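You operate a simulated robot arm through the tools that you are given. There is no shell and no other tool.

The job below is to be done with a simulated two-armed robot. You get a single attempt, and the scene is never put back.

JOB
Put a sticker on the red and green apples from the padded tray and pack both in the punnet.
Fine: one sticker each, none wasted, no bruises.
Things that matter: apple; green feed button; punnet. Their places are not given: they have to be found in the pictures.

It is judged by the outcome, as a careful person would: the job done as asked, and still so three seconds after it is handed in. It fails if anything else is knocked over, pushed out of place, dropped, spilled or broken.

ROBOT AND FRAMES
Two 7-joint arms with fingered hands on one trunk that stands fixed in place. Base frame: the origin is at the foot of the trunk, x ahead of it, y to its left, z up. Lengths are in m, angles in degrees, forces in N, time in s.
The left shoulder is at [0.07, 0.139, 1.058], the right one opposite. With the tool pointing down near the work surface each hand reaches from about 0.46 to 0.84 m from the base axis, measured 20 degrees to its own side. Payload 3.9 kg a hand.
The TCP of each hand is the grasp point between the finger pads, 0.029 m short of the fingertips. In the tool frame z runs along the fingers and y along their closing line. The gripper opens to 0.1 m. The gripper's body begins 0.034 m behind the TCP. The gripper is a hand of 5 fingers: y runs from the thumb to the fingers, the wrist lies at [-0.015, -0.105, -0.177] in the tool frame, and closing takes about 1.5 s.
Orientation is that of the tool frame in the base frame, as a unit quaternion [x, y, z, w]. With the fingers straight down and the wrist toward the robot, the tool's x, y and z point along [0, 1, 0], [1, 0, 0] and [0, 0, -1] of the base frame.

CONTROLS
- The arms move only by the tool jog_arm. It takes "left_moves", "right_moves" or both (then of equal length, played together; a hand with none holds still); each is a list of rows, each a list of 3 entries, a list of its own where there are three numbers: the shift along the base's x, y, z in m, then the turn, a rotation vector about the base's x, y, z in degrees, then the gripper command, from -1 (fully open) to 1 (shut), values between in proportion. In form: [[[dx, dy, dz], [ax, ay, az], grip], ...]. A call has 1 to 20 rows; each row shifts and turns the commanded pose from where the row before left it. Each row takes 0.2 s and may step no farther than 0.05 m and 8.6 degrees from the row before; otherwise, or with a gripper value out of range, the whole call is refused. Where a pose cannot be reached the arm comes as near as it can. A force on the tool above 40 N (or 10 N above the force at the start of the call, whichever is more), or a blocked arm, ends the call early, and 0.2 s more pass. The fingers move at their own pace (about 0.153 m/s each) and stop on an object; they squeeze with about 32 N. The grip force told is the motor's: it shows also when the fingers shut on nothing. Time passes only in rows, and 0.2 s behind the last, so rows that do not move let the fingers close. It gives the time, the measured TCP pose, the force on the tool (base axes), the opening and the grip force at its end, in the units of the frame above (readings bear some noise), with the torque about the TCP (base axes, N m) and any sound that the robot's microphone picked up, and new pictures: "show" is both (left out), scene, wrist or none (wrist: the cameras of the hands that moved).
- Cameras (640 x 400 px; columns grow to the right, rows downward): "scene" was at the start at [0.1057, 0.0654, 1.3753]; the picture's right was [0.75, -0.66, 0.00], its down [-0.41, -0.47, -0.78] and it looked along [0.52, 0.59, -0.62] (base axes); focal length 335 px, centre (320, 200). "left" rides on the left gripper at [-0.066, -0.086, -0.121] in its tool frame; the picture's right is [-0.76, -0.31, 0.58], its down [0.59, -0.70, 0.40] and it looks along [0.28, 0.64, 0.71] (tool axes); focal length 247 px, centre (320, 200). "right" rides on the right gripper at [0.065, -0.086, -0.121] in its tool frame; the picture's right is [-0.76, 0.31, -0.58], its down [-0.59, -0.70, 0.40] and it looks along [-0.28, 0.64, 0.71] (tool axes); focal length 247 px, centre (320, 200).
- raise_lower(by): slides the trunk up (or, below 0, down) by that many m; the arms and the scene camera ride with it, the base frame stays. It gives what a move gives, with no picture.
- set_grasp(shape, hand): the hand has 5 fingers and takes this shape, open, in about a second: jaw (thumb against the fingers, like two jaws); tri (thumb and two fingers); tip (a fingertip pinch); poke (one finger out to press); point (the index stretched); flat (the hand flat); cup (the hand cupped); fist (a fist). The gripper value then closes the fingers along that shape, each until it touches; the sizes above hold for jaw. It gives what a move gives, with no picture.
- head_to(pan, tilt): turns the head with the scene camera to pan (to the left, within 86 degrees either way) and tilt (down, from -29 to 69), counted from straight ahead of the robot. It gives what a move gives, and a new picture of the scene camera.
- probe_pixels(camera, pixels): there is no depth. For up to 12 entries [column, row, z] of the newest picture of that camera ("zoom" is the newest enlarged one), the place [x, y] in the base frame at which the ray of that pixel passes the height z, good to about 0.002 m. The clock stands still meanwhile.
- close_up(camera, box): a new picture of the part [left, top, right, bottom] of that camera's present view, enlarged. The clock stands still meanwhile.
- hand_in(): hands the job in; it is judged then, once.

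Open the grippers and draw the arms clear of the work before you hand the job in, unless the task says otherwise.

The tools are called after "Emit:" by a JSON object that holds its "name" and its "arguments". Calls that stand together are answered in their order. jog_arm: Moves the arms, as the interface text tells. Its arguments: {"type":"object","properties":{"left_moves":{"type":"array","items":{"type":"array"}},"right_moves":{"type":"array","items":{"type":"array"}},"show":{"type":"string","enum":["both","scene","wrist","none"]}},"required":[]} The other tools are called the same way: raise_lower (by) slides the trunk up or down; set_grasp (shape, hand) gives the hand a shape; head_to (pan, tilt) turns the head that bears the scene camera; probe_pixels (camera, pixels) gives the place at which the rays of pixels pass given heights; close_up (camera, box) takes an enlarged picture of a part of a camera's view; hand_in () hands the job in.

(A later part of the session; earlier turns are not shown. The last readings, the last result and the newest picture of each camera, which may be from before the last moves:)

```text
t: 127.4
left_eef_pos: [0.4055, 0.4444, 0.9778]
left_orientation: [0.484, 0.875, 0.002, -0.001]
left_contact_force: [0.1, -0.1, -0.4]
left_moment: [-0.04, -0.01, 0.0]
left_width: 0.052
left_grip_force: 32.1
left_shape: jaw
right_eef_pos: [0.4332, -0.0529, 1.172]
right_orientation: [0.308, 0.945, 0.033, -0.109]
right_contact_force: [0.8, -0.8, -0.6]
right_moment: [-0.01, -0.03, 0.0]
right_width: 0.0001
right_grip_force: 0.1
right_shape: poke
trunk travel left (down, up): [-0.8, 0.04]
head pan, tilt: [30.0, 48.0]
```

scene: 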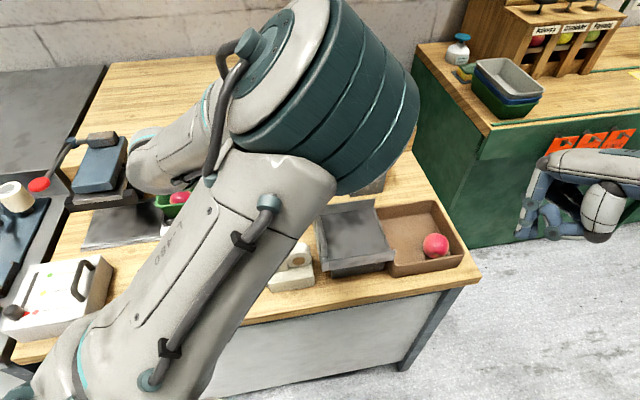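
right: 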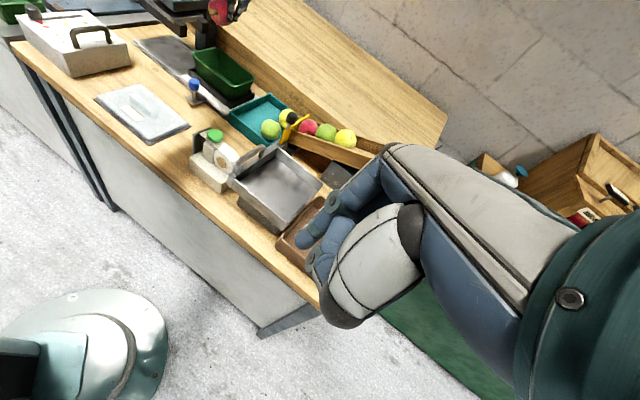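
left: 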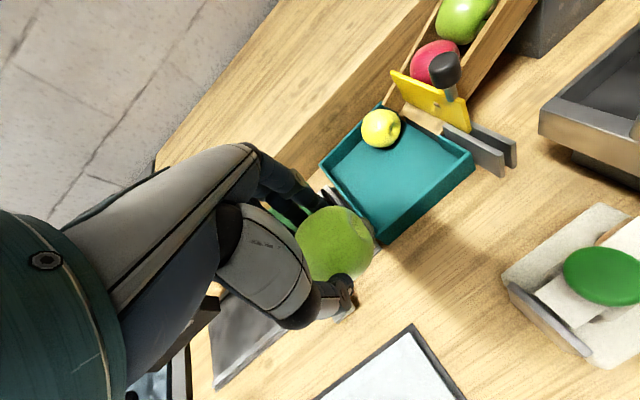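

The hand is upright. I swing it over the punnet's right half, turning to yaw about -49° while keeping it high.

Emit:
{"name": "jog_arm", "arguments": {"left_moves": [[[0.0063, 0.0122, 0.004], [0, 0, -8.1], 0.1], [[0.0063, 0.0122, 0.004], [0, 0, -8.1], 0.1], [[0.0063, 0.0122, 0.004], [0, 0, -8.1], 0.1], [[0.0063, 0.0122, 0.004], [0, 0, -8.1], 0.1], [[0.0063, 0.0122, 0.004], [0, 0, -8.1], 0.1], [[0.0063, 0.0122, 0.004], [0, 0, -8.1], 0.1], [[0.0063, 0.0122, 0.004], [0, 0, -8.1], 0.1], [[0.0063, 0.0122, 0.004], [0, 0, -8.1], 0.1], [[0.0063, 0.0122, 0.0], [0, 0, -8.1], 0.1], [[0.0063, 0.0122, 0.0], [0, 0, -8.1], 0.1], [[0, 0, 0], [4.5, 3.95, 0], 0.1], [[0, 0, 0], [1.5, 1.3, 0], 0.1], [[0, 0, 0], [0, 0, 0], 0.1]], "show": "both"}}

Emit:
{"name": "close_up", "arguments": {"camera": "left", "box": [270, 170, 490, 390]}}

Emit:
{"name": "close_up", "arguments": {"camera": "right", "box": [170, 0, 300, 100]}}

```text
t: 130.2
left_eef_pos: [0.4696, 0.5691, 1.0096]
left_orientation: [0.934, 0.349, -0.022, -0.064]
left_contact_force: [-0.3, 0.4, -1.4]
left_moment: [0.0, 0.03, 0.0]
left_width: 0.0517
left_grip_force: 32.4
left_shape: jaw
right_eef_pos: [0.4335, -0.0543, 1.1727]
right_orientation: [0.307, 0.945, 0.033, -0.109]
right_contact_force: [-0.1, 0.8, 0.7]
right_moment: [-0.03, -0.03, 0.01]
right_width: 0.0
right_grip_force: 0.0
right_shape: poke
trunk travel left (down, up): [-0.8, 0.04]
head pan, tilt: [30.0, 48.0]
```

scene: 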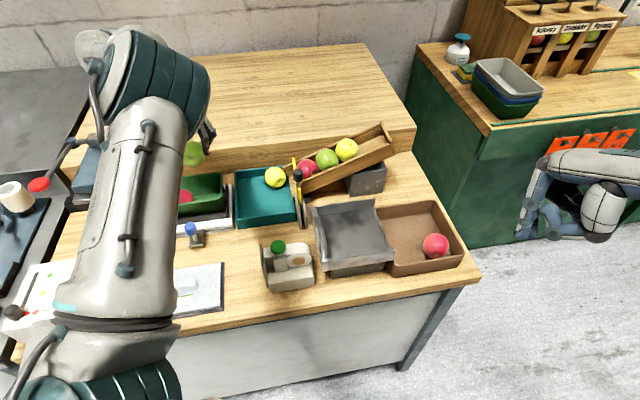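
left: 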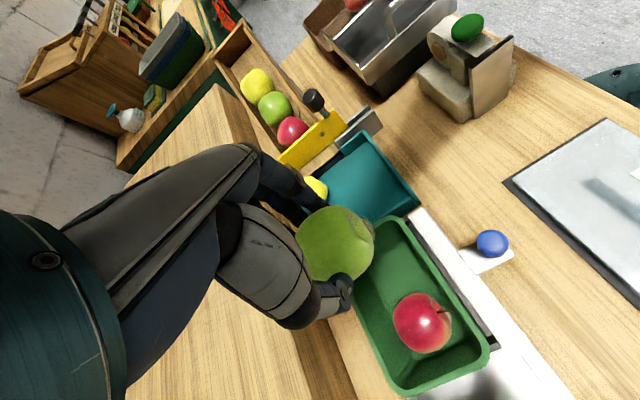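

```text
1.82 times, centred on (380, 280) of left
```

zoom: 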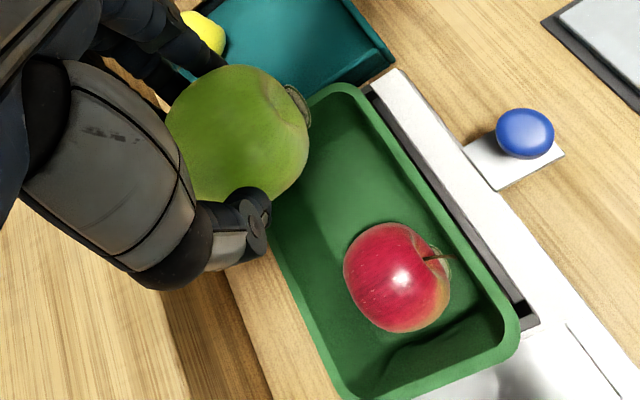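

```text
4.00 times, centred on (235, 50) of right
```

zoom: 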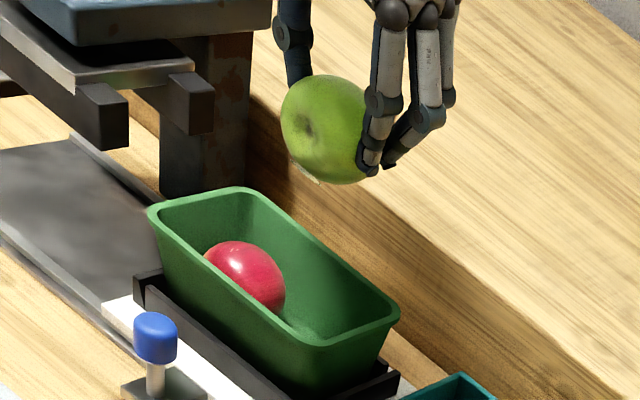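

I measure the red apple and rim again from this overhead view, to fix the exact drop position for the green one.

Emit:
{"name": "probe_pixels", "arguments": {"camera": "left", "pixels": [[422.9, 322.9, 0.838], [486, 351, 0.88], [400, 385, 0.88], [381, 221, 0.88], [396, 218, 0.88], [335.6, 244, 0.99], [335.6, 244, 0.985]]}}

Emit:
{"name": "probe_pixels", "arguments": {"camera": "right", "pixels": [[216.2, 69, 0.838], [235.7, 31.5, 0.985], [235.7, 31.5, 0.99], [235.7, 31.5, 0.995], [196, 52.5, 0.88], [217, 47, 0.88], [255, 78.5, 0.88], [235, 86, 0.88]]}}

```text
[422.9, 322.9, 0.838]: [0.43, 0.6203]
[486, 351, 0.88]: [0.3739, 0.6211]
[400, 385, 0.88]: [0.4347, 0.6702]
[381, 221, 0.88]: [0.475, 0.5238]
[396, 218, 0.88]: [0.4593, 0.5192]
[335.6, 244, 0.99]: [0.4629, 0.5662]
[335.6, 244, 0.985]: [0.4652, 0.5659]
```

```text
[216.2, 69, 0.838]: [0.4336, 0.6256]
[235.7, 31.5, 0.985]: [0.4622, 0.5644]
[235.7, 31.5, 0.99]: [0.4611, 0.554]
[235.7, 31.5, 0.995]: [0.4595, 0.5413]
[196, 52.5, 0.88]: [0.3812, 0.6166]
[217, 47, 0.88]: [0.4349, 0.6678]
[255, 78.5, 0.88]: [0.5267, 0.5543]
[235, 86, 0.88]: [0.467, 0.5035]
```

Green's centre is at v≈-25 mm, u≈-4 mm in the punnet's frame and the red one at v≈+37 mm — as planned. I lower 7 cm, to just above the rim level, and check the fingers.

Emit:
{"name": "jog_arm", "arguments": {"left_moves": [[[0, 0, -0.017], [0, 0, 0], 0.1], [[0, 0, -0.018], [0, 0, 0], 0.1], [[0, 0, -0.018], [0, 0, 0], 0.1], [[0, 0, -0.017], [0, 0, 0], 0.1], [[0, 0, 0], [0, 0, 0], 0.1]], "show": "both"}}

Emit:
{"name": "close_up", "arguments": {"camera": "left", "box": [270, 150, 470, 350]}}

Emit:
{"name": "close_up", "arguments": {"camera": "right", "box": [190, 10, 290, 100]}}

Emit:
{"name": "close_up", "arguments": {"camera": "scene", "box": [120, 110, 260, 230]}}

```text
t: 131.4
left_eef_pos: [0.4706, 0.5688, 0.9403]
left_orientation: [0.935, 0.348, -0.021, -0.064]
left_contact_force: [0.0, -0.2, -0.5]
left_moment: [0.01, -0.04, 0.01]
left_width: 0.0516
left_grip_force: 32.4
left_shape: jaw
right_eef_pos: [0.4339, -0.0548, 1.172]
right_orientation: [0.307, 0.945, 0.033, -0.108]
right_contact_force: [0.7, -0.6, 0.0]
right_moment: [0.04, 0.0, 0.0]
right_width: 0.0001
right_grip_force: 0.0
right_shape: poke
trunk travel left (down, up): [-0.8, 0.04]
head pan, tilt: [30.0, 48.0]
```

scene: 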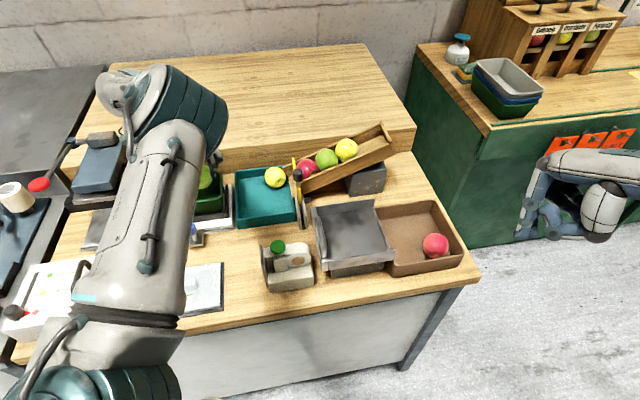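
left: 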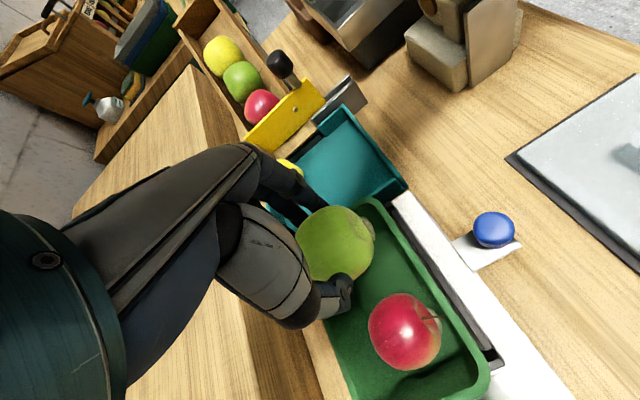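

```text
2.00 times, centred on (370, 250) of left
```

zoom: 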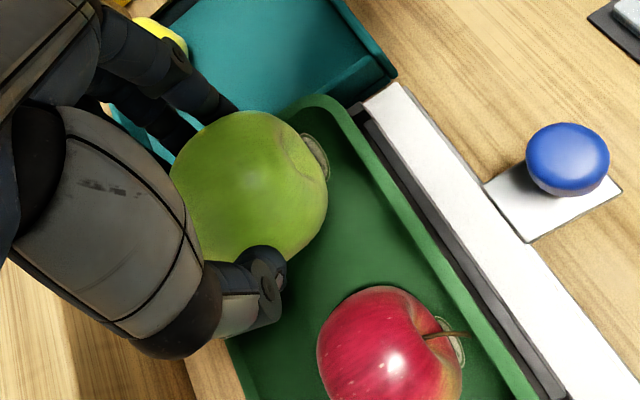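

```text
4.44 times, centred on (240, 55) of right
```

zoom: 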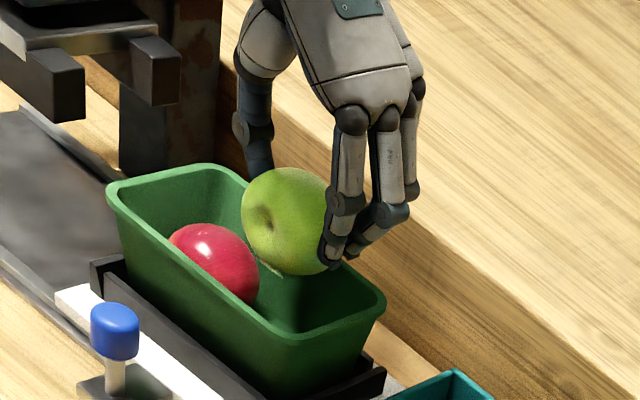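

```text
3.33 times, centred on (190, 170) of scene
```

zoom: 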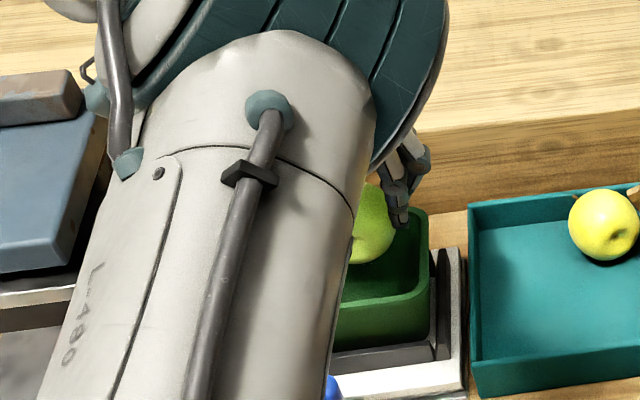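

Index finger and thumb look well placed; the outer fingers come close to the far rim, so I shift 2 mm toward the robot and lower in small steps, watching force.

Emit:
{"name": "jog_arm", "arguments": {"left_moves": [[[-0.0015, -0.0013, -0.008], [0, 0, 0], 0.1], [[0, 0, -0.008], [0, 0, 0], 0.1], [[0, 0, -0.008], [0, 0, 0], 0.1], [[0, 0, 0], [0, 0, 0], 0.1]], "show": "none"}}

Emit:
{"name": "close_up", "arguments": {"camera": "left", "box": [270, 150, 470, 350]}}

Emit:
{"name": "close_up", "arguments": {"camera": "right", "box": [200, 20, 290, 100]}}

```text
t: 132.4
left_eef_pos: [0.4676, 0.5656, 0.9155]
left_orientation: [0.935, 0.348, -0.022, -0.064]
left_contact_force: [-0.6, -0.3, -0.7]
left_moment: [0.03, 0.0, -0.03]
left_width: 0.0518
left_grip_force: 32.4
left_shape: jaw
right_eef_pos: [0.4338, -0.0534, 1.1724]
right_orientation: [0.308, 0.945, 0.032, -0.108]
right_contact_force: [-0.5, 0.5, 0.3]
right_moment: [0.0, 0.0, 0.01]
right_width: 0.0001
right_grip_force: 0.2
right_shape: poke
trunk travel left (down, up): [-0.8, 0.04]
head pan, tilt: [30.0, 48.0]
```

```text
2.00 times, centred on (370, 250) of left
```

zoom: 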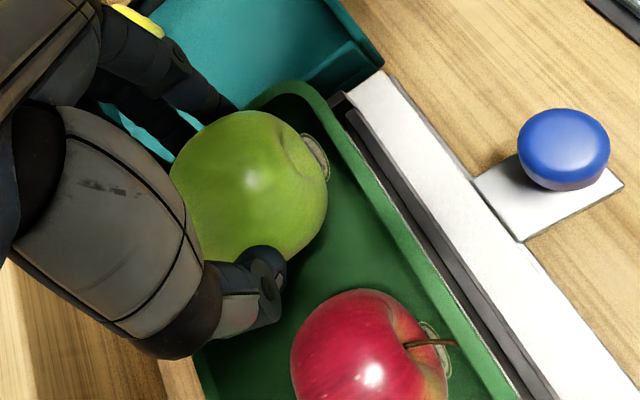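

```text
5.00 times, centred on (245, 60) of right
```

zoom: 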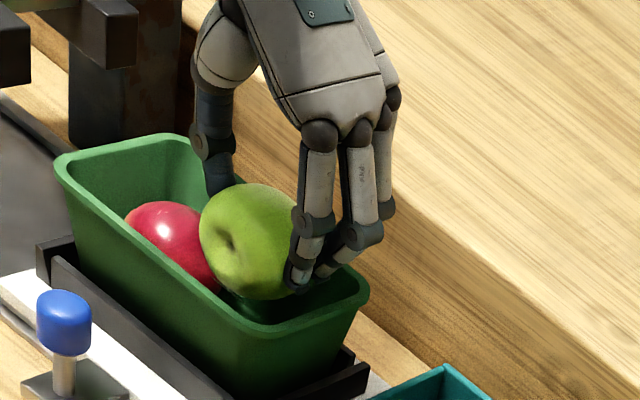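

No contact yet; the alignment across the punnet equals that of the first apple. I lower another 2 cm.

Emit:
{"name": "jog_arm", "arguments": {"left_moves": [[[0, 0, -0.007], [0, 0, 0], 0.1], [[0, 0, -0.007], [0, 0, 0], 0.1], [[0, 0, -0.006], [0, 0, 0], 0.1], [[0, 0, 0], [0, 0, 0], 0.1]], "show": "none"}}

Emit:
{"name": "close_up", "arguments": {"camera": "left", "box": [270, 150, 470, 350]}}

Emit:
{"name": "close_up", "arguments": {"camera": "right", "box": [200, 20, 290, 100]}}

```text
t: 133.4
left_eef_pos: [0.4684, 0.5674, 0.8967]
left_orientation: [0.935, 0.348, -0.021, -0.063]
left_contact_force: [-0.7, 0.6, -1.0]
left_moment: [0.01, 0.0, 0.0]
left_width: 0.0515
left_grip_force: 31.6
left_shape: jaw
right_eef_pos: [0.4352, -0.0528, 1.1717]
right_orientation: [0.307, 0.945, 0.033, -0.108]
right_contact_force: [-0.1, -0.2, 0.5]
right_moment: [-0.01, 0.05, -0.01]
right_width: 0.0
right_grip_force: 0.0
right_shape: poke
trunk travel left (down, up): [-0.8, 0.04]
head pan, tilt: [30.0, 48.0]
```

```text
2.00 times, centred on (370, 250) of left
```

zoom: 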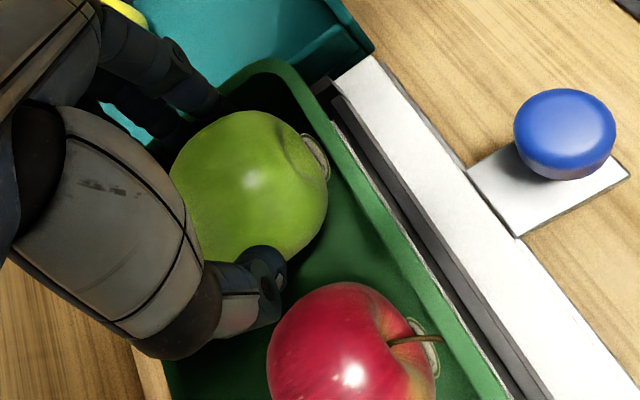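

```text
5.00 times, centred on (245, 60) of right
```

zoom: 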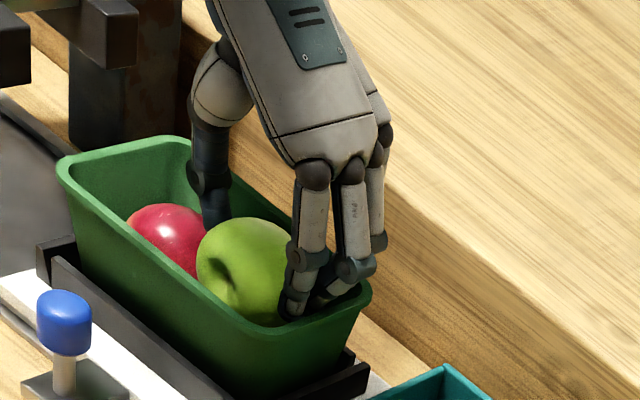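

The apples sit side by side with no force so far, but the middle and ring fingers' joints (right zoom (357,268) and (378,240)) are near the far-right rim corner. I probe where they are.

Emit:
{"name": "probe_pixels", "arguments": {"camera": "right", "pixels": [[252.4, 73.6, 0.88], [252.4, 73.6, 0.9], [252.4, 73.6, 0.92], [256.6, 68, 0.88], [256.6, 68, 0.9], [256.6, 68, 0.92], [254.5, 77.5, 0.88], [240, 82, 0.87]]}}

Emit:
{"name": "close_up", "arguments": {"camera": "right", "box": [230, 45, 270, 95]}}

Emit:
{"name": "close_up", "arguments": {"camera": "scene", "box": [180, 150, 260, 220]}}

```text
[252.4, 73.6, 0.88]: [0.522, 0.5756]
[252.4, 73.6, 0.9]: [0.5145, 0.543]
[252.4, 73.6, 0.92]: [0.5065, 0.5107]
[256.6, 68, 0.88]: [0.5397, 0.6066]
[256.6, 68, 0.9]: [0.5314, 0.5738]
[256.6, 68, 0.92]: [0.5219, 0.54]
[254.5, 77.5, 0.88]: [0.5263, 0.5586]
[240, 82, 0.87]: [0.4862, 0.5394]
```

```text
8.00 times, centred on (250, 70) of right
```

zoom: 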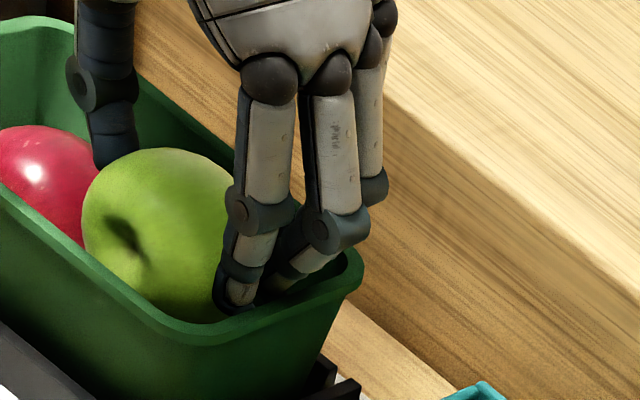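

```text
5.71 times, centred on (220, 185) of scene
```

zoom: 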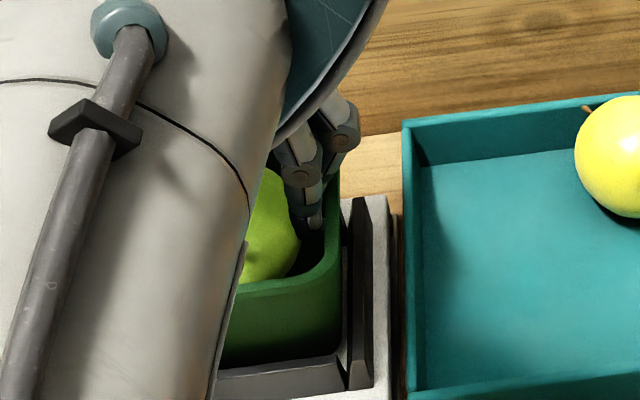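

The middle finger's joint would land on the right rim if I lowered further with this slight outward tilt. A small tilt the other way would fix it but brings the wrist closer to the machine, so I measure the blue head's front corner.

Emit:
{"name": "probe_pixels", "arguments": {"camera": "scene", "pixels": [[113.4, 190, 0.92], [113.4, 190, 0.94], [113.4, 190, 0.96], [113.4, 190, 0.98], [125.4, 144.5, 0.96], [125.4, 144.5, 0.98], [125.4, 144.5, 1.0]]}}

Emit:
{"name": "probe_pixels", "arguments": {"camera": "right", "pixels": [[173.75, 11.25, 0.92], [173.75, 11.25, 0.94], [173.75, 11.25, 0.96], [173.75, 11.25, 0.98], [222.5, 7.5, 0.94], [222.5, 7.5, 0.96], [222.5, 1.5, 0.96], [222.5, 1.5, 0.98]]}}

Emit:
{"name": "close_up", "arguments": {"camera": "scene", "box": [60, 110, 180, 220]}}

Emit:
{"name": "close_up", "arguments": {"camera": "right", "box": [140, 0, 260, 80]}}

```text
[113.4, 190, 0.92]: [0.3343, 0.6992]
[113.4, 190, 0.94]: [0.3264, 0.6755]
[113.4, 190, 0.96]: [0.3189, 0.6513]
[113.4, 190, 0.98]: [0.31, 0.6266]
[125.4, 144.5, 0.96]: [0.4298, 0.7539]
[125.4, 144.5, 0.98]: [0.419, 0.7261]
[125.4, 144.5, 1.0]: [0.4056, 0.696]
```

```text
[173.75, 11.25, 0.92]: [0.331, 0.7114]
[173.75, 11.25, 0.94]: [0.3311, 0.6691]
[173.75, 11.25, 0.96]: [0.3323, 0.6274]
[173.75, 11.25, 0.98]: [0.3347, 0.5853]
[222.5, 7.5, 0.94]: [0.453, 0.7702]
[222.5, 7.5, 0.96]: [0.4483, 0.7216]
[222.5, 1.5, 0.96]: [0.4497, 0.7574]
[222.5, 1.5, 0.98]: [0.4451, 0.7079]
```

```text
3.64 times, centred on (120, 165) of scene
```

zoom: 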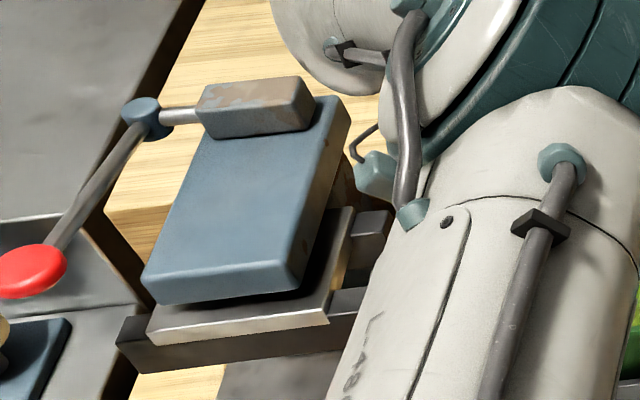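

```text
5.00 times, centred on (200, 40) of right
```

zoom: 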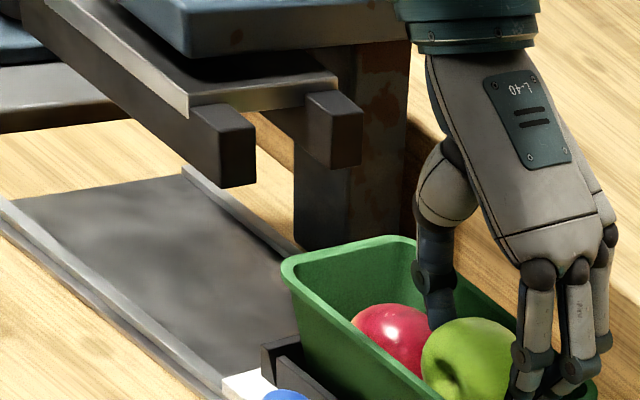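

The blue head's front is 0.149 m left of centre at z 0.935–0.96, so about 10° of opposite tilt is safe for the wrist. I raise 1 cm, then tilt the hand from -8° to +10° about the apple, keeping the apple in place.

Emit:
{"name": "jog_arm", "arguments": {"left_moves": [[[0, 0, 0.01], [0, 0, 0], 0.1], [[-0.0015, 0.0028, 0.002], [-4.53, -3.94, 0], 0.1], [[-0.0015, 0.0028, 0.002], [-4.53, -3.94, 0], 0.1], [[-0.0016, 0.0027, 0.001], [-4.53, -3.94, 0], 0.1], [[0, 0, 0], [0, 0, 0], 0.1]], "show": "both"}}

Emit:
{"name": "close_up", "arguments": {"camera": "right", "box": [160, 0, 280, 100]}}

Emit:
{"name": "close_up", "arguments": {"camera": "scene", "box": [120, 110, 260, 230]}}

```text
t: 134.6
left_eef_pos: [0.4646, 0.5757, 0.9125]
left_orientation: [0.934, 0.347, 0.033, 0.083]
left_contact_force: [0.4, -0.3, 0.0]
left_moment: [0.02, 0.01, 0.0]
left_width: 0.0517
left_grip_force: 31.4
left_shape: jaw
right_eef_pos: [0.4333, -0.0534, 1.1722]
right_orientation: [0.307, 0.945, 0.033, -0.108]
right_contact_force: [0.7, -0.1, -0.2]
right_moment: [0.0, 0.0, -0.03]
right_width: 0.0002
right_grip_force: 0.0
right_shape: poke
trunk travel left (down, up): [-0.8, 0.04]
head pan, tilt: [30.0, 48.0]
```

scene: 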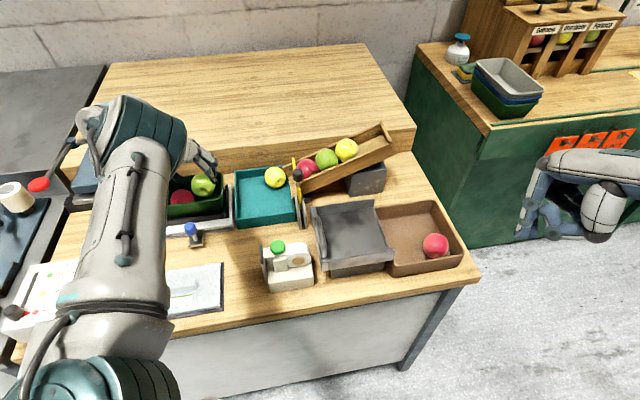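
left: 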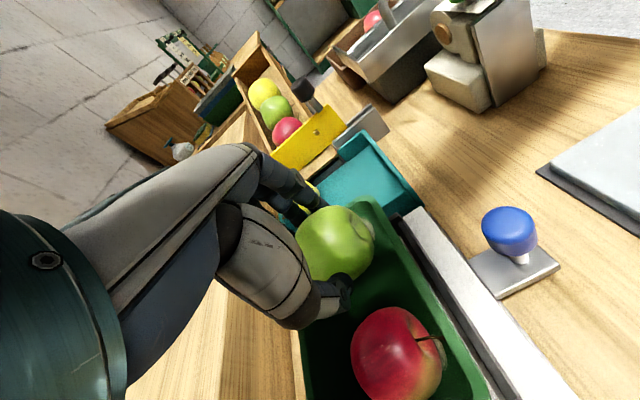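

```text
4.00 times, centred on (220, 50) of right
```

zoom: 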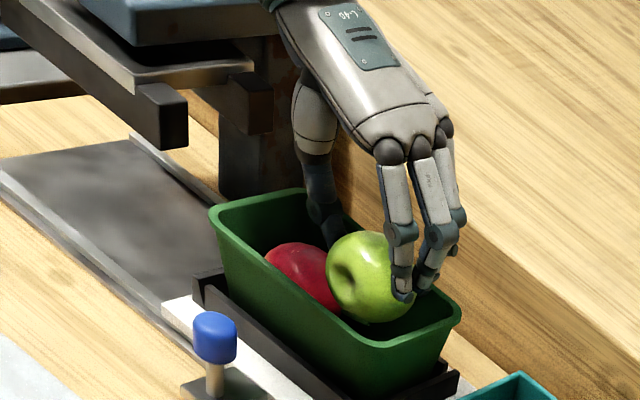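

```text
3.33 times, centred on (190, 170) of scene
```

zoom: 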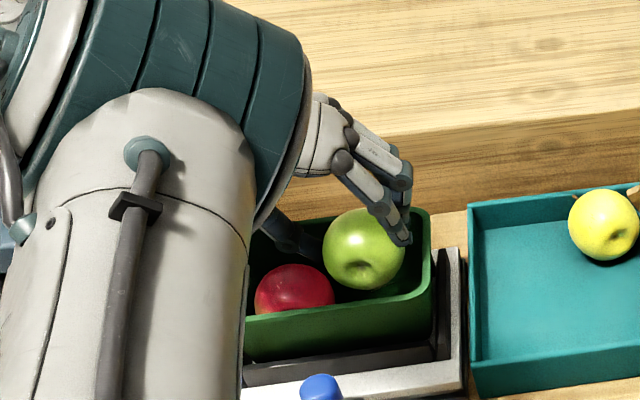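

Now both cameras see the apples well; green's centre is at about v -22 mm, u -2 mm. I probe the middle and ring finger joints again to check they will clear the rim.

Emit:
{"name": "probe_pixels", "arguments": {"camera": "right", "pixels": [[250, 58.75, 0.92], [250, 58.75, 0.93], [250, 58.75, 0.94], [253.7, 53.7, 0.92], [253.7, 53.7, 0.93], [253.7, 53.7, 0.94]]}}

Emit:
{"name": "probe_pixels", "arguments": {"camera": "scene", "pixels": [[206, 177, 0.92], [206, 177, 0.93], [206, 177, 0.94], [215.5, 171.5, 0.92], [215.5, 171.5, 0.93], [215.5, 171.5, 0.94], [216, 190, 0.88]]}}

Emit:
{"name": "close_up", "arguments": {"camera": "scene", "box": [180, 135, 250, 215]}}

Emit:
{"name": "close_up", "arguments": {"camera": "right", "box": [220, 30, 265, 85]}}

```text
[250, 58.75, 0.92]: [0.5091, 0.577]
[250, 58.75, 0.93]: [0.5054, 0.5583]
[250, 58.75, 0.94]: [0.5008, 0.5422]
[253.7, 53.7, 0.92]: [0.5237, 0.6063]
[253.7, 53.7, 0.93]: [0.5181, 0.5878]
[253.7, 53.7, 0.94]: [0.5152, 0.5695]
```

```text
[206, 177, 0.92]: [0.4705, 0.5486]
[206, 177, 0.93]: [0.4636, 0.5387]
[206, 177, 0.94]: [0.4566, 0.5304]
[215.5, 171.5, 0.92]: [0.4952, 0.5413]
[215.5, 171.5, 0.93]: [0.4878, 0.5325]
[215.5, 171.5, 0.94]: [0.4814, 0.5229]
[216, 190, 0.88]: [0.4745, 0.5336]
```

```text
5.00 times, centred on (215, 175) of scene
```

zoom: 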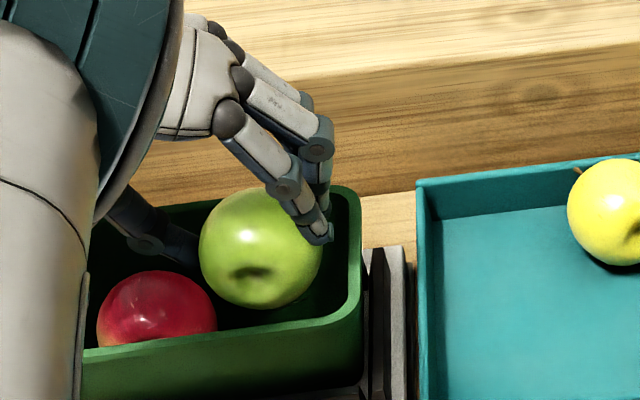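

```text
7.27 times, centred on (242, 58) of right
```

zoom: 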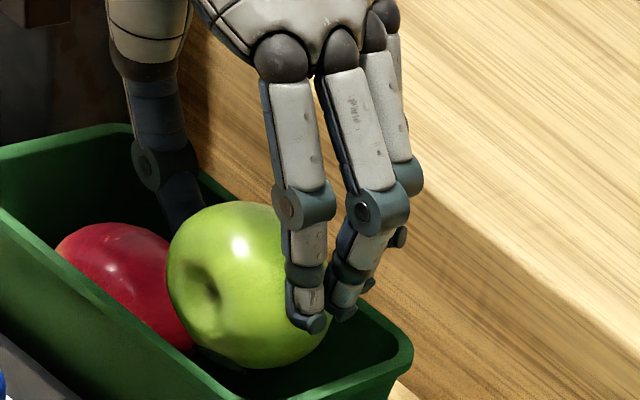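

The middle finger's joint triangulates inside the rim; the ring finger's joint is closer to the far wall. I probe it in both views.

Emit:
{"name": "probe_pixels", "arguments": {"camera": "scene", "pixels": [[211.6, 155, 0.92], [211.6, 155, 0.93], [211.6, 155, 0.94], [211.6, 155, 0.95], [214.6, 164.6, 0.92], [214.6, 164.6, 0.93], [214.6, 164.6, 0.94]]}}

Emit:
{"name": "probe_pixels", "arguments": {"camera": "right", "pixels": [[253.8, 55, 0.92], [253.8, 55, 0.93], [253.8, 55, 0.94], [253.8, 55, 0.95], [250, 59.65, 0.92], [250, 59.65, 0.93], [250, 59.65, 0.94]]}}

```text
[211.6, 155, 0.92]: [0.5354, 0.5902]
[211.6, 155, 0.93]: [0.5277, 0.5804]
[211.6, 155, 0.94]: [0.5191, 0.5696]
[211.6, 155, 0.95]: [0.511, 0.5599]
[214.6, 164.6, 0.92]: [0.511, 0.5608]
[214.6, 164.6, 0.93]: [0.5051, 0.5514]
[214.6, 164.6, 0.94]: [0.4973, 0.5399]
```

```text
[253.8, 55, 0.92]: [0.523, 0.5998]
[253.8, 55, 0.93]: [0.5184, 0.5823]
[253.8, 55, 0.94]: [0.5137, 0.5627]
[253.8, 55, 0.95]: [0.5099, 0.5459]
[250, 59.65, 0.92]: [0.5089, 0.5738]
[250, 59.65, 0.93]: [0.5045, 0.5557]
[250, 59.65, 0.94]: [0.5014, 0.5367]
```

The ring finger's joint lies about over the far rim, as it must have been with the first apple. I shift 3 mm toward the near wall and lower 2 cm slowly while watching the force.

Emit:
{"name": "jog_arm", "arguments": {"left_moves": [[[-0.0023, -0.002, -0.004], [0, 0, 0], 0.1], [[0, 0, -0.005], [0, 0, 0], 0.1], [[0, 0, -0.005], [0, 0, 0], 0.1], [[0, 0, -0.005], [0, 0, 0], 0.1]], "show": "none"}}

Emit:
{"name": "close_up", "arguments": {"camera": "scene", "box": [180, 135, 250, 215]}}

Emit:
{"name": "close_up", "arguments": {"camera": "right", "box": [220, 30, 265, 85]}}

```text
t: 135.6
left_eef_pos: [0.4623, 0.5737, 0.8929]
left_orientation: [0.934, 0.347, 0.034, 0.083]
left_contact_force: [-0.2, 0.1, -1.1]
left_moment: [0.03, 0.01, -0.01]
left_width: 0.0513
left_grip_force: 32.2
left_shape: jaw
right_eef_pos: [0.4344, -0.0537, 1.1712]
right_orientation: [0.307, 0.945, 0.033, -0.108]
right_contact_force: [-0.6, 0.2, -1.3]
right_moment: [0.02, -0.01, -0.03]
right_width: 0.0
right_grip_force: 0.2
right_shape: poke
trunk travel left (down, up): [-0.8, 0.04]
head pan, tilt: [30.0, 48.0]
```

```text
5.00 times, centred on (215, 175) of scene
```

zoom: 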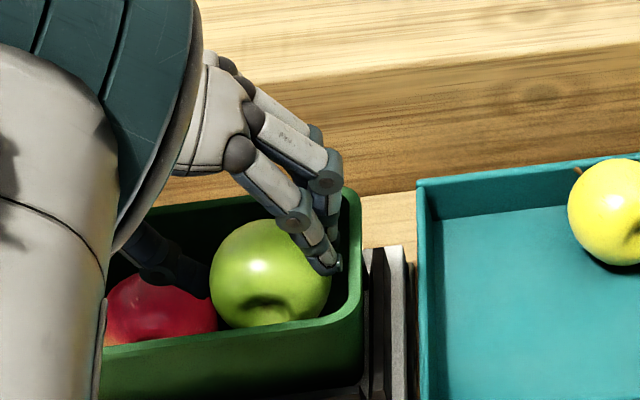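

```text
7.27 times, centred on (242, 58) of right
```

zoom: 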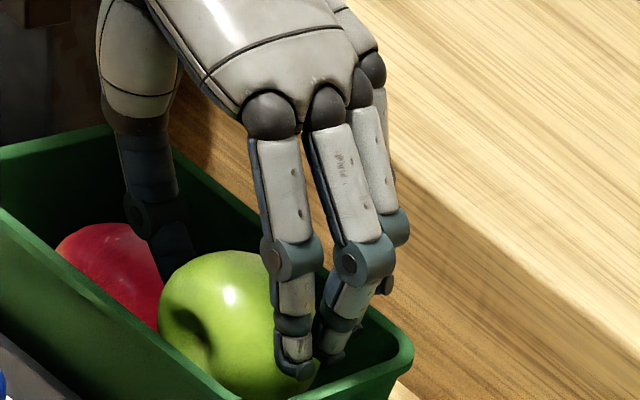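

Still no force; the index tip has about 9 mm to the right wall. I lower another 1 cm.

Emit:
{"name": "jog_arm", "arguments": {"left_moves": [[[0, 0, -0.005], [0, 0, 0], 0.1], [[0, 0, -0.005], [0, 0, 0], 0.1]], "show": "none"}}

Emit:
{"name": "close_up", "arguments": {"camera": "scene", "box": [180, 135, 250, 215]}}

Emit:
{"name": "close_up", "arguments": {"camera": "right", "box": [220, 30, 265, 85]}}

```text
t: 136.2
left_eef_pos: [0.4618, 0.5731, 0.8821]
left_orientation: [0.934, 0.347, 0.033, 0.084]
left_contact_force: [-0.5, 0.4, -0.5]
left_moment: [-0.01, -0.02, -0.04]
left_width: 0.0514
left_grip_force: 31.9
left_shape: jaw
right_eef_pos: [0.4349, -0.0532, 1.1724]
right_orientation: [0.308, 0.945, 0.032, -0.108]
right_contact_force: [-0.4, 0.0, -1.4]
right_moment: [-0.02, -0.03, -0.02]
right_width: 0.0001
right_grip_force: 0.0
right_shape: poke
trunk travel left (down, up): [-0.8, 0.04]
head pan, tilt: [30.0, 48.0]
```

```text
5.00 times, centred on (215, 175) of scene
```

zoom: 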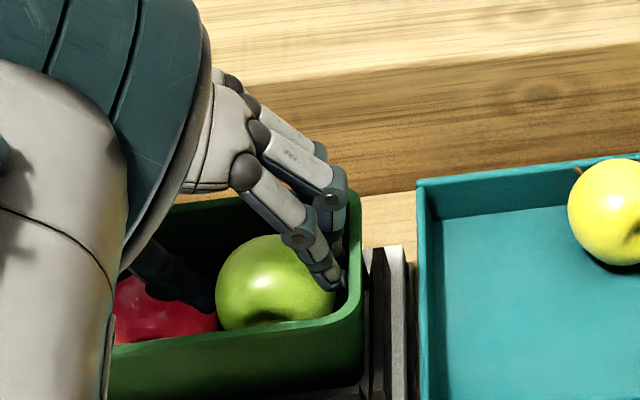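

```text
7.27 times, centred on (242, 58) of right
```

zoom: 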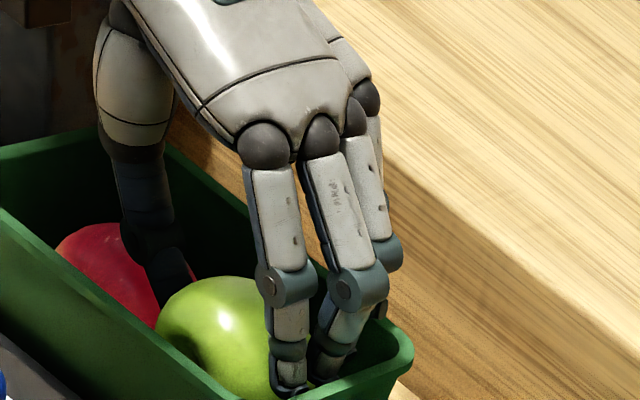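

No force yet with about 2 cm to go. I continue in 3 mm rows.

Emit:
{"name": "jog_arm", "arguments": {"left_moves": [[[0, 0, -0.003], [0, 0, 0], 0.1], [[0, 0, -0.003], [0, 0, 0], 0.1]], "show": "none"}}

Emit:
{"name": "close_up", "arguments": {"camera": "right", "box": [220, 30, 265, 85]}}

```text
t: 136.8
left_eef_pos: [0.4616, 0.5726, 0.8765]
left_orientation: [0.933, 0.348, 0.034, 0.083]
left_contact_force: [-0.3, -0.4, -1.5]
left_moment: [0.0, 0.0, 0.0]
left_width: 0.0517
left_grip_force: 32.0
left_shape: jaw
right_eef_pos: [0.4344, -0.0524, 1.1726]
right_orientation: [0.308, 0.945, 0.033, -0.109]
right_contact_force: [0.9, 0.4, -0.2]
right_moment: [-0.02, -0.03, -0.02]
right_width: 0.0
right_grip_force: 0.0
right_shape: poke
trunk travel left (down, up): [-0.8, 0.04]
head pan, tilt: [30.0, 48.0]
```

```text
7.27 times, centred on (242, 58) of right
```

zoom: 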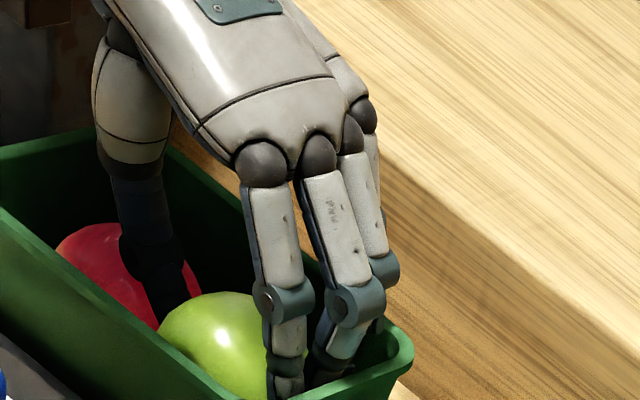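

Still free. I go on 3 mm per row, two rows at a time.

Emit:
{"name": "jog_arm", "arguments": {"left_moves": [[[0, 0, -0.003], [0, 0, 0], 0.1], [[0, 0, -0.003], [0, 0, 0], 0.1]], "show": "none"}}

Emit:
{"name": "close_up", "arguments": {"camera": "scene", "box": [180, 135, 250, 215]}}

Emit:
{"name": "close_up", "arguments": {"camera": "right", "box": [220, 30, 265, 85]}}

```text
t: 137.4
left_eef_pos: [0.4598, 0.5713, 0.8733]
left_orientation: [0.933, 0.348, 0.037, 0.083]
left_contact_force: [-1.8, 1.8, 15.2]
left_moment: [0.16, 0.11, 0.19]
left_width: 0.0497
left_grip_force: 31.3
left_shape: jaw
right_eef_pos: [0.4317, -0.0544, 1.1728]
right_orientation: [0.307, 0.945, 0.034, -0.108]
right_contact_force: [-0.6, -0.8, -0.1]
right_moment: [0.01, 0.0, -0.02]
right_width: 0.0
right_grip_force: 0.0
right_shape: poke
trunk travel left (down, up): [-0.8, 0.04]
head pan, tilt: [30.0, 48.0]
```

```text
5.00 times, centred on (215, 175) of scene
```

zoom: 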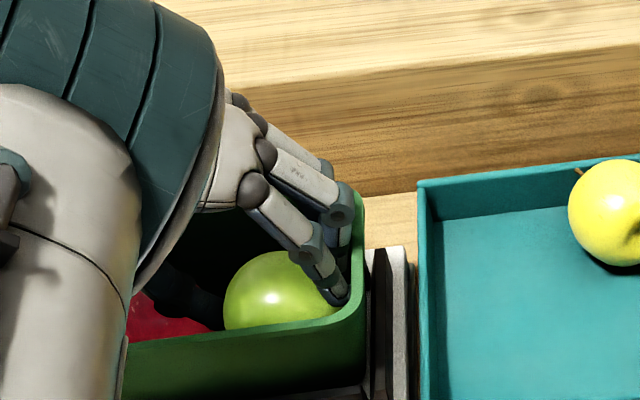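

```text
7.27 times, centred on (242, 58) of right
```

zoom: 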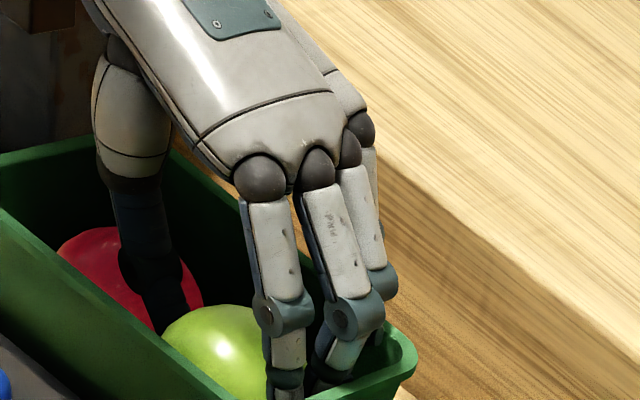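

Contact: 15 N upward at z 0.873, earlier than the floor should be. I raise 3 mm to relieve it and zoom in to see what touches.

Emit:
{"name": "jog_arm", "arguments": {"left_moves": [[[0, 0, 0.003], [0, 0, 0], 0.1], [[0, 0, 0.001], [0, 0, 0], 0.1]], "show": "none"}}

Emit:
{"name": "close_up", "arguments": {"camera": "scene", "box": [190, 165, 230, 205]}}

Emit:
{"name": "close_up", "arguments": {"camera": "left", "box": [270, 170, 470, 370]}}

Emit:
{"name": "close_up", "arguments": {"camera": "right", "box": [215, 55, 260, 100]}}

```text
t: 138.0
left_eef_pos: [0.4612, 0.5737, 0.8736]
left_orientation: [0.933, 0.348, 0.032, 0.083]
left_contact_force: [-0.5, -0.6, -0.4]
left_moment: [0.02, 0.01, 0.01]
left_width: 0.0496
left_grip_force: 31.5
left_shape: jaw
right_eef_pos: [0.4335, -0.0536, 1.1718]
right_orientation: [0.307, 0.945, 0.032, -0.109]
right_contact_force: [0.1, -0.9, -0.4]
right_moment: [0.0, -0.02, -0.03]
right_width: 0.0
right_grip_force: 0.1
right_shape: poke
trunk travel left (down, up): [-0.8, 0.04]
head pan, tilt: [30.0, 48.0]
```

```text
10.00 times, centred on (210, 185) of scene
```

zoom: 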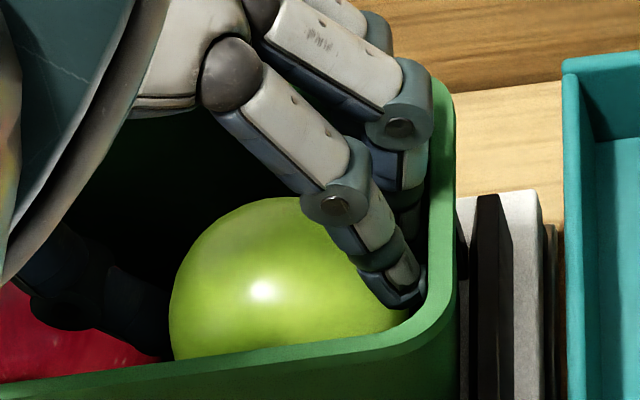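

```text
2.00 times, centred on (370, 270) of left
```

zoom: 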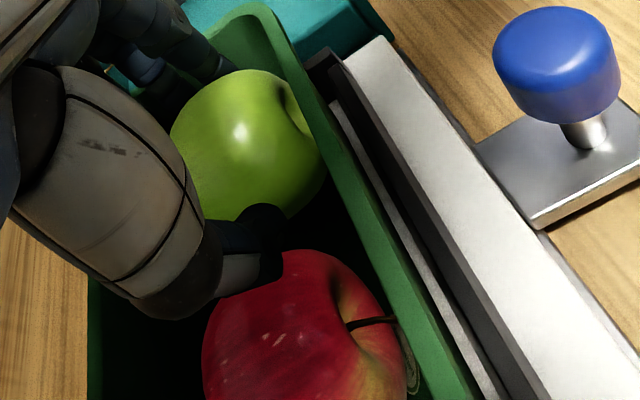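

```text
8.89 times, centred on (238, 78) of right
```

zoom: 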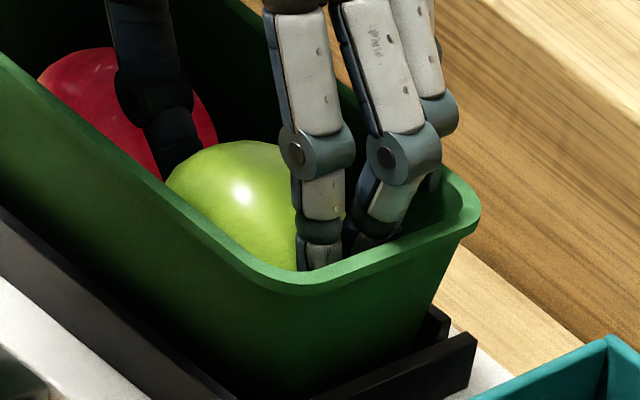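

The left view shows my thumb resting on the red apple's right shoulder — that was the contact. There are about 4 mm free at the right wall, so I raise slightly, shift 3.5 mm toward the right wall, and come down again.

Emit:
{"name": "jog_arm", "arguments": {"left_moves": [[[0, 0, 0.004], [0, 0, 0], 0.1], [[0.0023, -0.0026, 0.0], [0, 0, 0], 0.1], [[0, 0, -0.003], [0, 0, 0], 0.1], [[0, 0, -0.002], [0, 0, 0], 0.1]], "show": "none"}}

Emit:
{"name": "close_up", "arguments": {"camera": "scene", "box": [190, 165, 230, 205]}}

Emit:
{"name": "close_up", "arguments": {"camera": "left", "box": [270, 170, 470, 370]}}

```text
t: 139.0
left_eef_pos: [0.4639, 0.5708, 0.8743]
left_orientation: [0.933, 0.348, 0.034, 0.083]
left_contact_force: [-2.4, 3.2, 6.1]
left_moment: [0.0, -0.09, 0.08]
left_width: 0.0499
left_grip_force: 31.9
left_shape: jaw
right_eef_pos: [0.4334, -0.0533, 1.1732]
right_orientation: [0.307, 0.945, 0.034, -0.108]
right_contact_force: [0.4, 0.9, -0.8]
right_moment: [-0.01, 0.02, 0.03]
right_width: 0.0
right_grip_force: 0.1
right_shape: poke
trunk travel left (down, up): [-0.8, 0.04]
head pan, tilt: [30.0, 48.0]
```

```text
10.00 times, centred on (210, 185) of scene
```

zoom: 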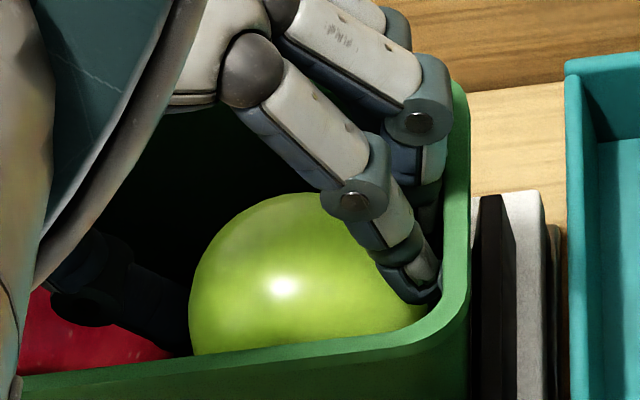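

```text
2.00 times, centred on (370, 270) of left
```

zoom: 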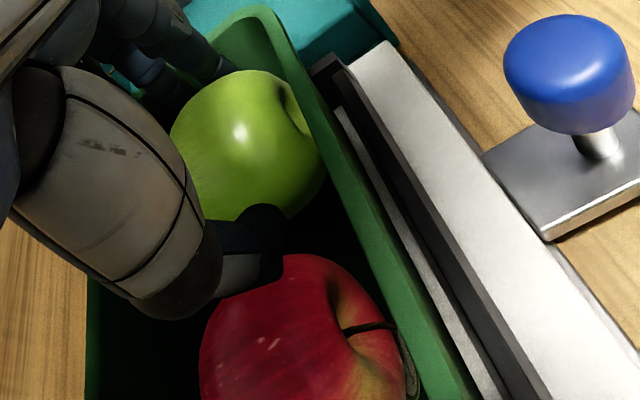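

The fingers now touch the right wall (4 N sideways) and the punnet slid about 4 mm against its stop. I back off a little upward and triangulate the green apple's actual height above the floor before deciding.

Emit:
{"name": "jog_arm", "arguments": {"left_moves": [[[-0.0012, 0.0014, 0.002], [0, 0, 0], 0.1], [[0, 0, 0], [0, 0, 0], 0.1]], "show": "both"}}

Emit:
{"name": "close_up", "arguments": {"camera": "scene", "box": [185, 160, 235, 210]}}

Emit:
{"name": "close_up", "arguments": {"camera": "right", "box": [205, 50, 265, 100]}}

```text
t: 139.6
left_eef_pos: [0.4619, 0.5704, 0.8763]
left_orientation: [0.934, 0.346, 0.034, 0.083]
left_contact_force: [0.0, 0.4, -1.0]
left_moment: [0.03, -0.01, 0.0]
left_width: 0.0499
left_grip_force: 31.6
left_shape: jaw
right_eef_pos: [0.4338, -0.0527, 1.1706]
right_orientation: [0.307, 0.945, 0.033, -0.108]
right_contact_force: [0.1, 0.0, 0.7]
right_moment: [-0.01, 0.04, -0.01]
right_width: 0.0001
right_grip_force: 0.0
right_shape: poke
trunk travel left (down, up): [-0.8, 0.04]
head pan, tilt: [30.0, 48.0]
```

scene: 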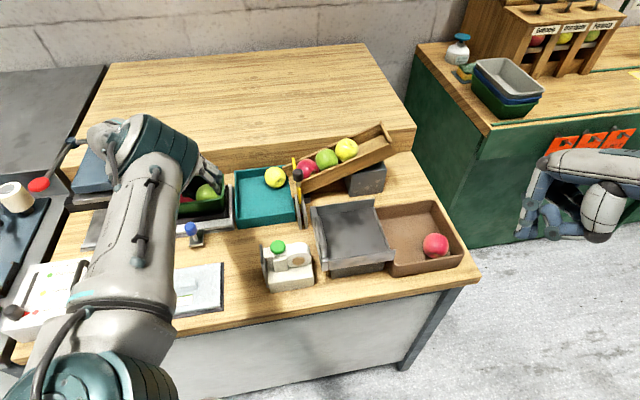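
left: 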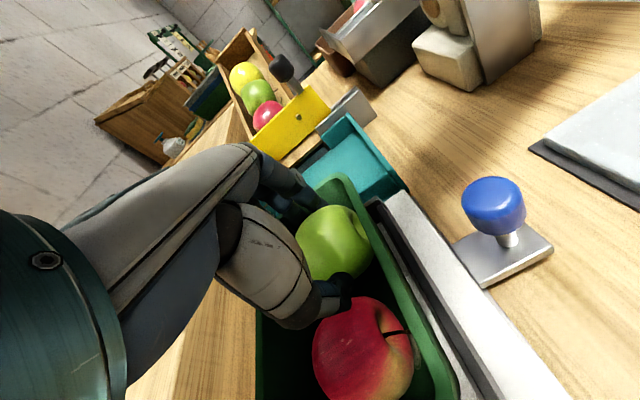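

```text
8.00 times, centred on (210, 185) of scene
```

zoom: 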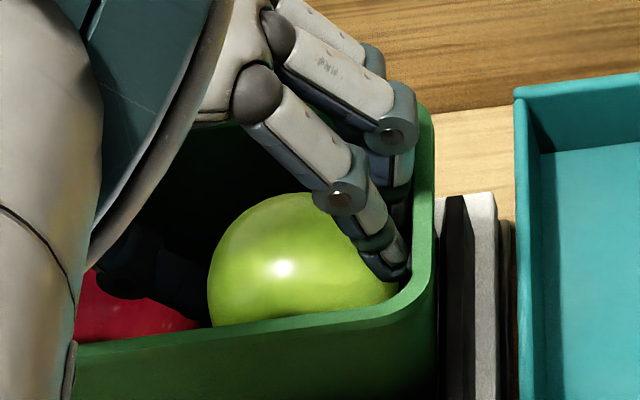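

```text
8.00 times, centred on (235, 75) of right
```

zoom: 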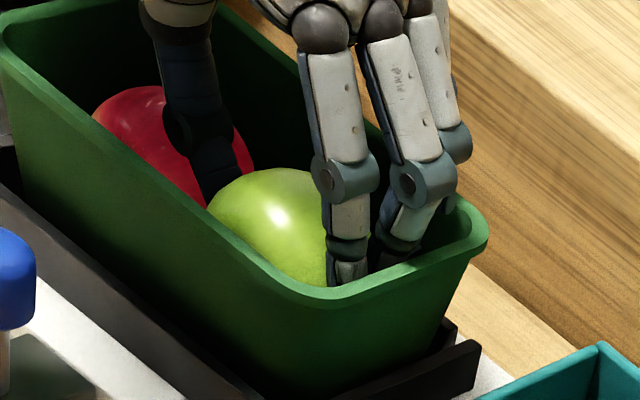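

I triangulate the green apple's centre from both zooms: scene (208,196) and right (231.6,81.8).

Emit:
{"name": "probe_pixels", "arguments": {"camera": "scene", "pixels": [[208, 196.1, 0.835], [208, 196.1, 0.845], [208, 196.1, 0.855], [208, 196.1, 0.865]]}}

Emit:
{"name": "probe_pixels", "arguments": {"camera": "right", "pixels": [[231.6, 81.75, 0.835], [231.6, 81.75, 0.845], [231.6, 81.75, 0.855], [231.6, 81.75, 0.865], [211.6, 71, 0.835], [211.6, 71, 0.84]]}}

Emit:
{"name": "probe_pixels", "arguments": {"camera": "left", "pixels": [[335, 243, 0.845], [335, 243, 0.855], [362, 350, 0.838]]}}

```text
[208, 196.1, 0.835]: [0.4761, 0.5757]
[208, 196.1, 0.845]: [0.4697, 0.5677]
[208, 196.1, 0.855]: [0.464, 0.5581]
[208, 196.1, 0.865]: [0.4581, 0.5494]
```

```text
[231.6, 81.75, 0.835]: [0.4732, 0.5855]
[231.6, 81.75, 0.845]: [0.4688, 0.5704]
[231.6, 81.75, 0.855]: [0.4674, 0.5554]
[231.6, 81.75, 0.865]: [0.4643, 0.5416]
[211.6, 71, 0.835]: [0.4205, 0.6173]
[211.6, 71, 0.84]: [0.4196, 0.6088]
```

```text
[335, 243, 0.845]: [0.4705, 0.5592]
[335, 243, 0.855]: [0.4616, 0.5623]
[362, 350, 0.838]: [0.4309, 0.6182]
```

Green's centre is at z≈0.849, i.e. its underside is about 11 mm above the floor, with red at the far left. I lower in 1 mm rows until a light contact appears.

Emit:
{"name": "jog_arm", "arguments": {"left_moves": [[[0, 0, -0.001], [0, 0, 0], 0.1], [[0, 0, -0.001], [0, 0, 0], 0.1], [[0, 0, -0.001], [0, 0, 0], 0.1]], "show": "none"}}

```text
t: 140.4
left_eef_pos: [0.4626, 0.5698, 0.8721]
left_orientation: [0.933, 0.347, 0.034, 0.082]
left_contact_force: [-1.1, 2.6, 8.0]
left_moment: [0.09, 0.0, 0.13]
left_width: 0.0493
left_grip_force: 31.9
left_shape: jaw
right_eef_pos: [0.4325, -0.0535, 1.1727]
right_orientation: [0.307, 0.945, 0.034, -0.108]
right_contact_force: [-0.4, -0.1, -0.3]
right_moment: [0.02, 0.03, -0.03]
right_width: 0.0001
right_grip_force: 0.1
right_shape: poke
trunk travel left (down, up): [-0.8, 0.04]
head pan, tilt: [30.0, 48.0]
```

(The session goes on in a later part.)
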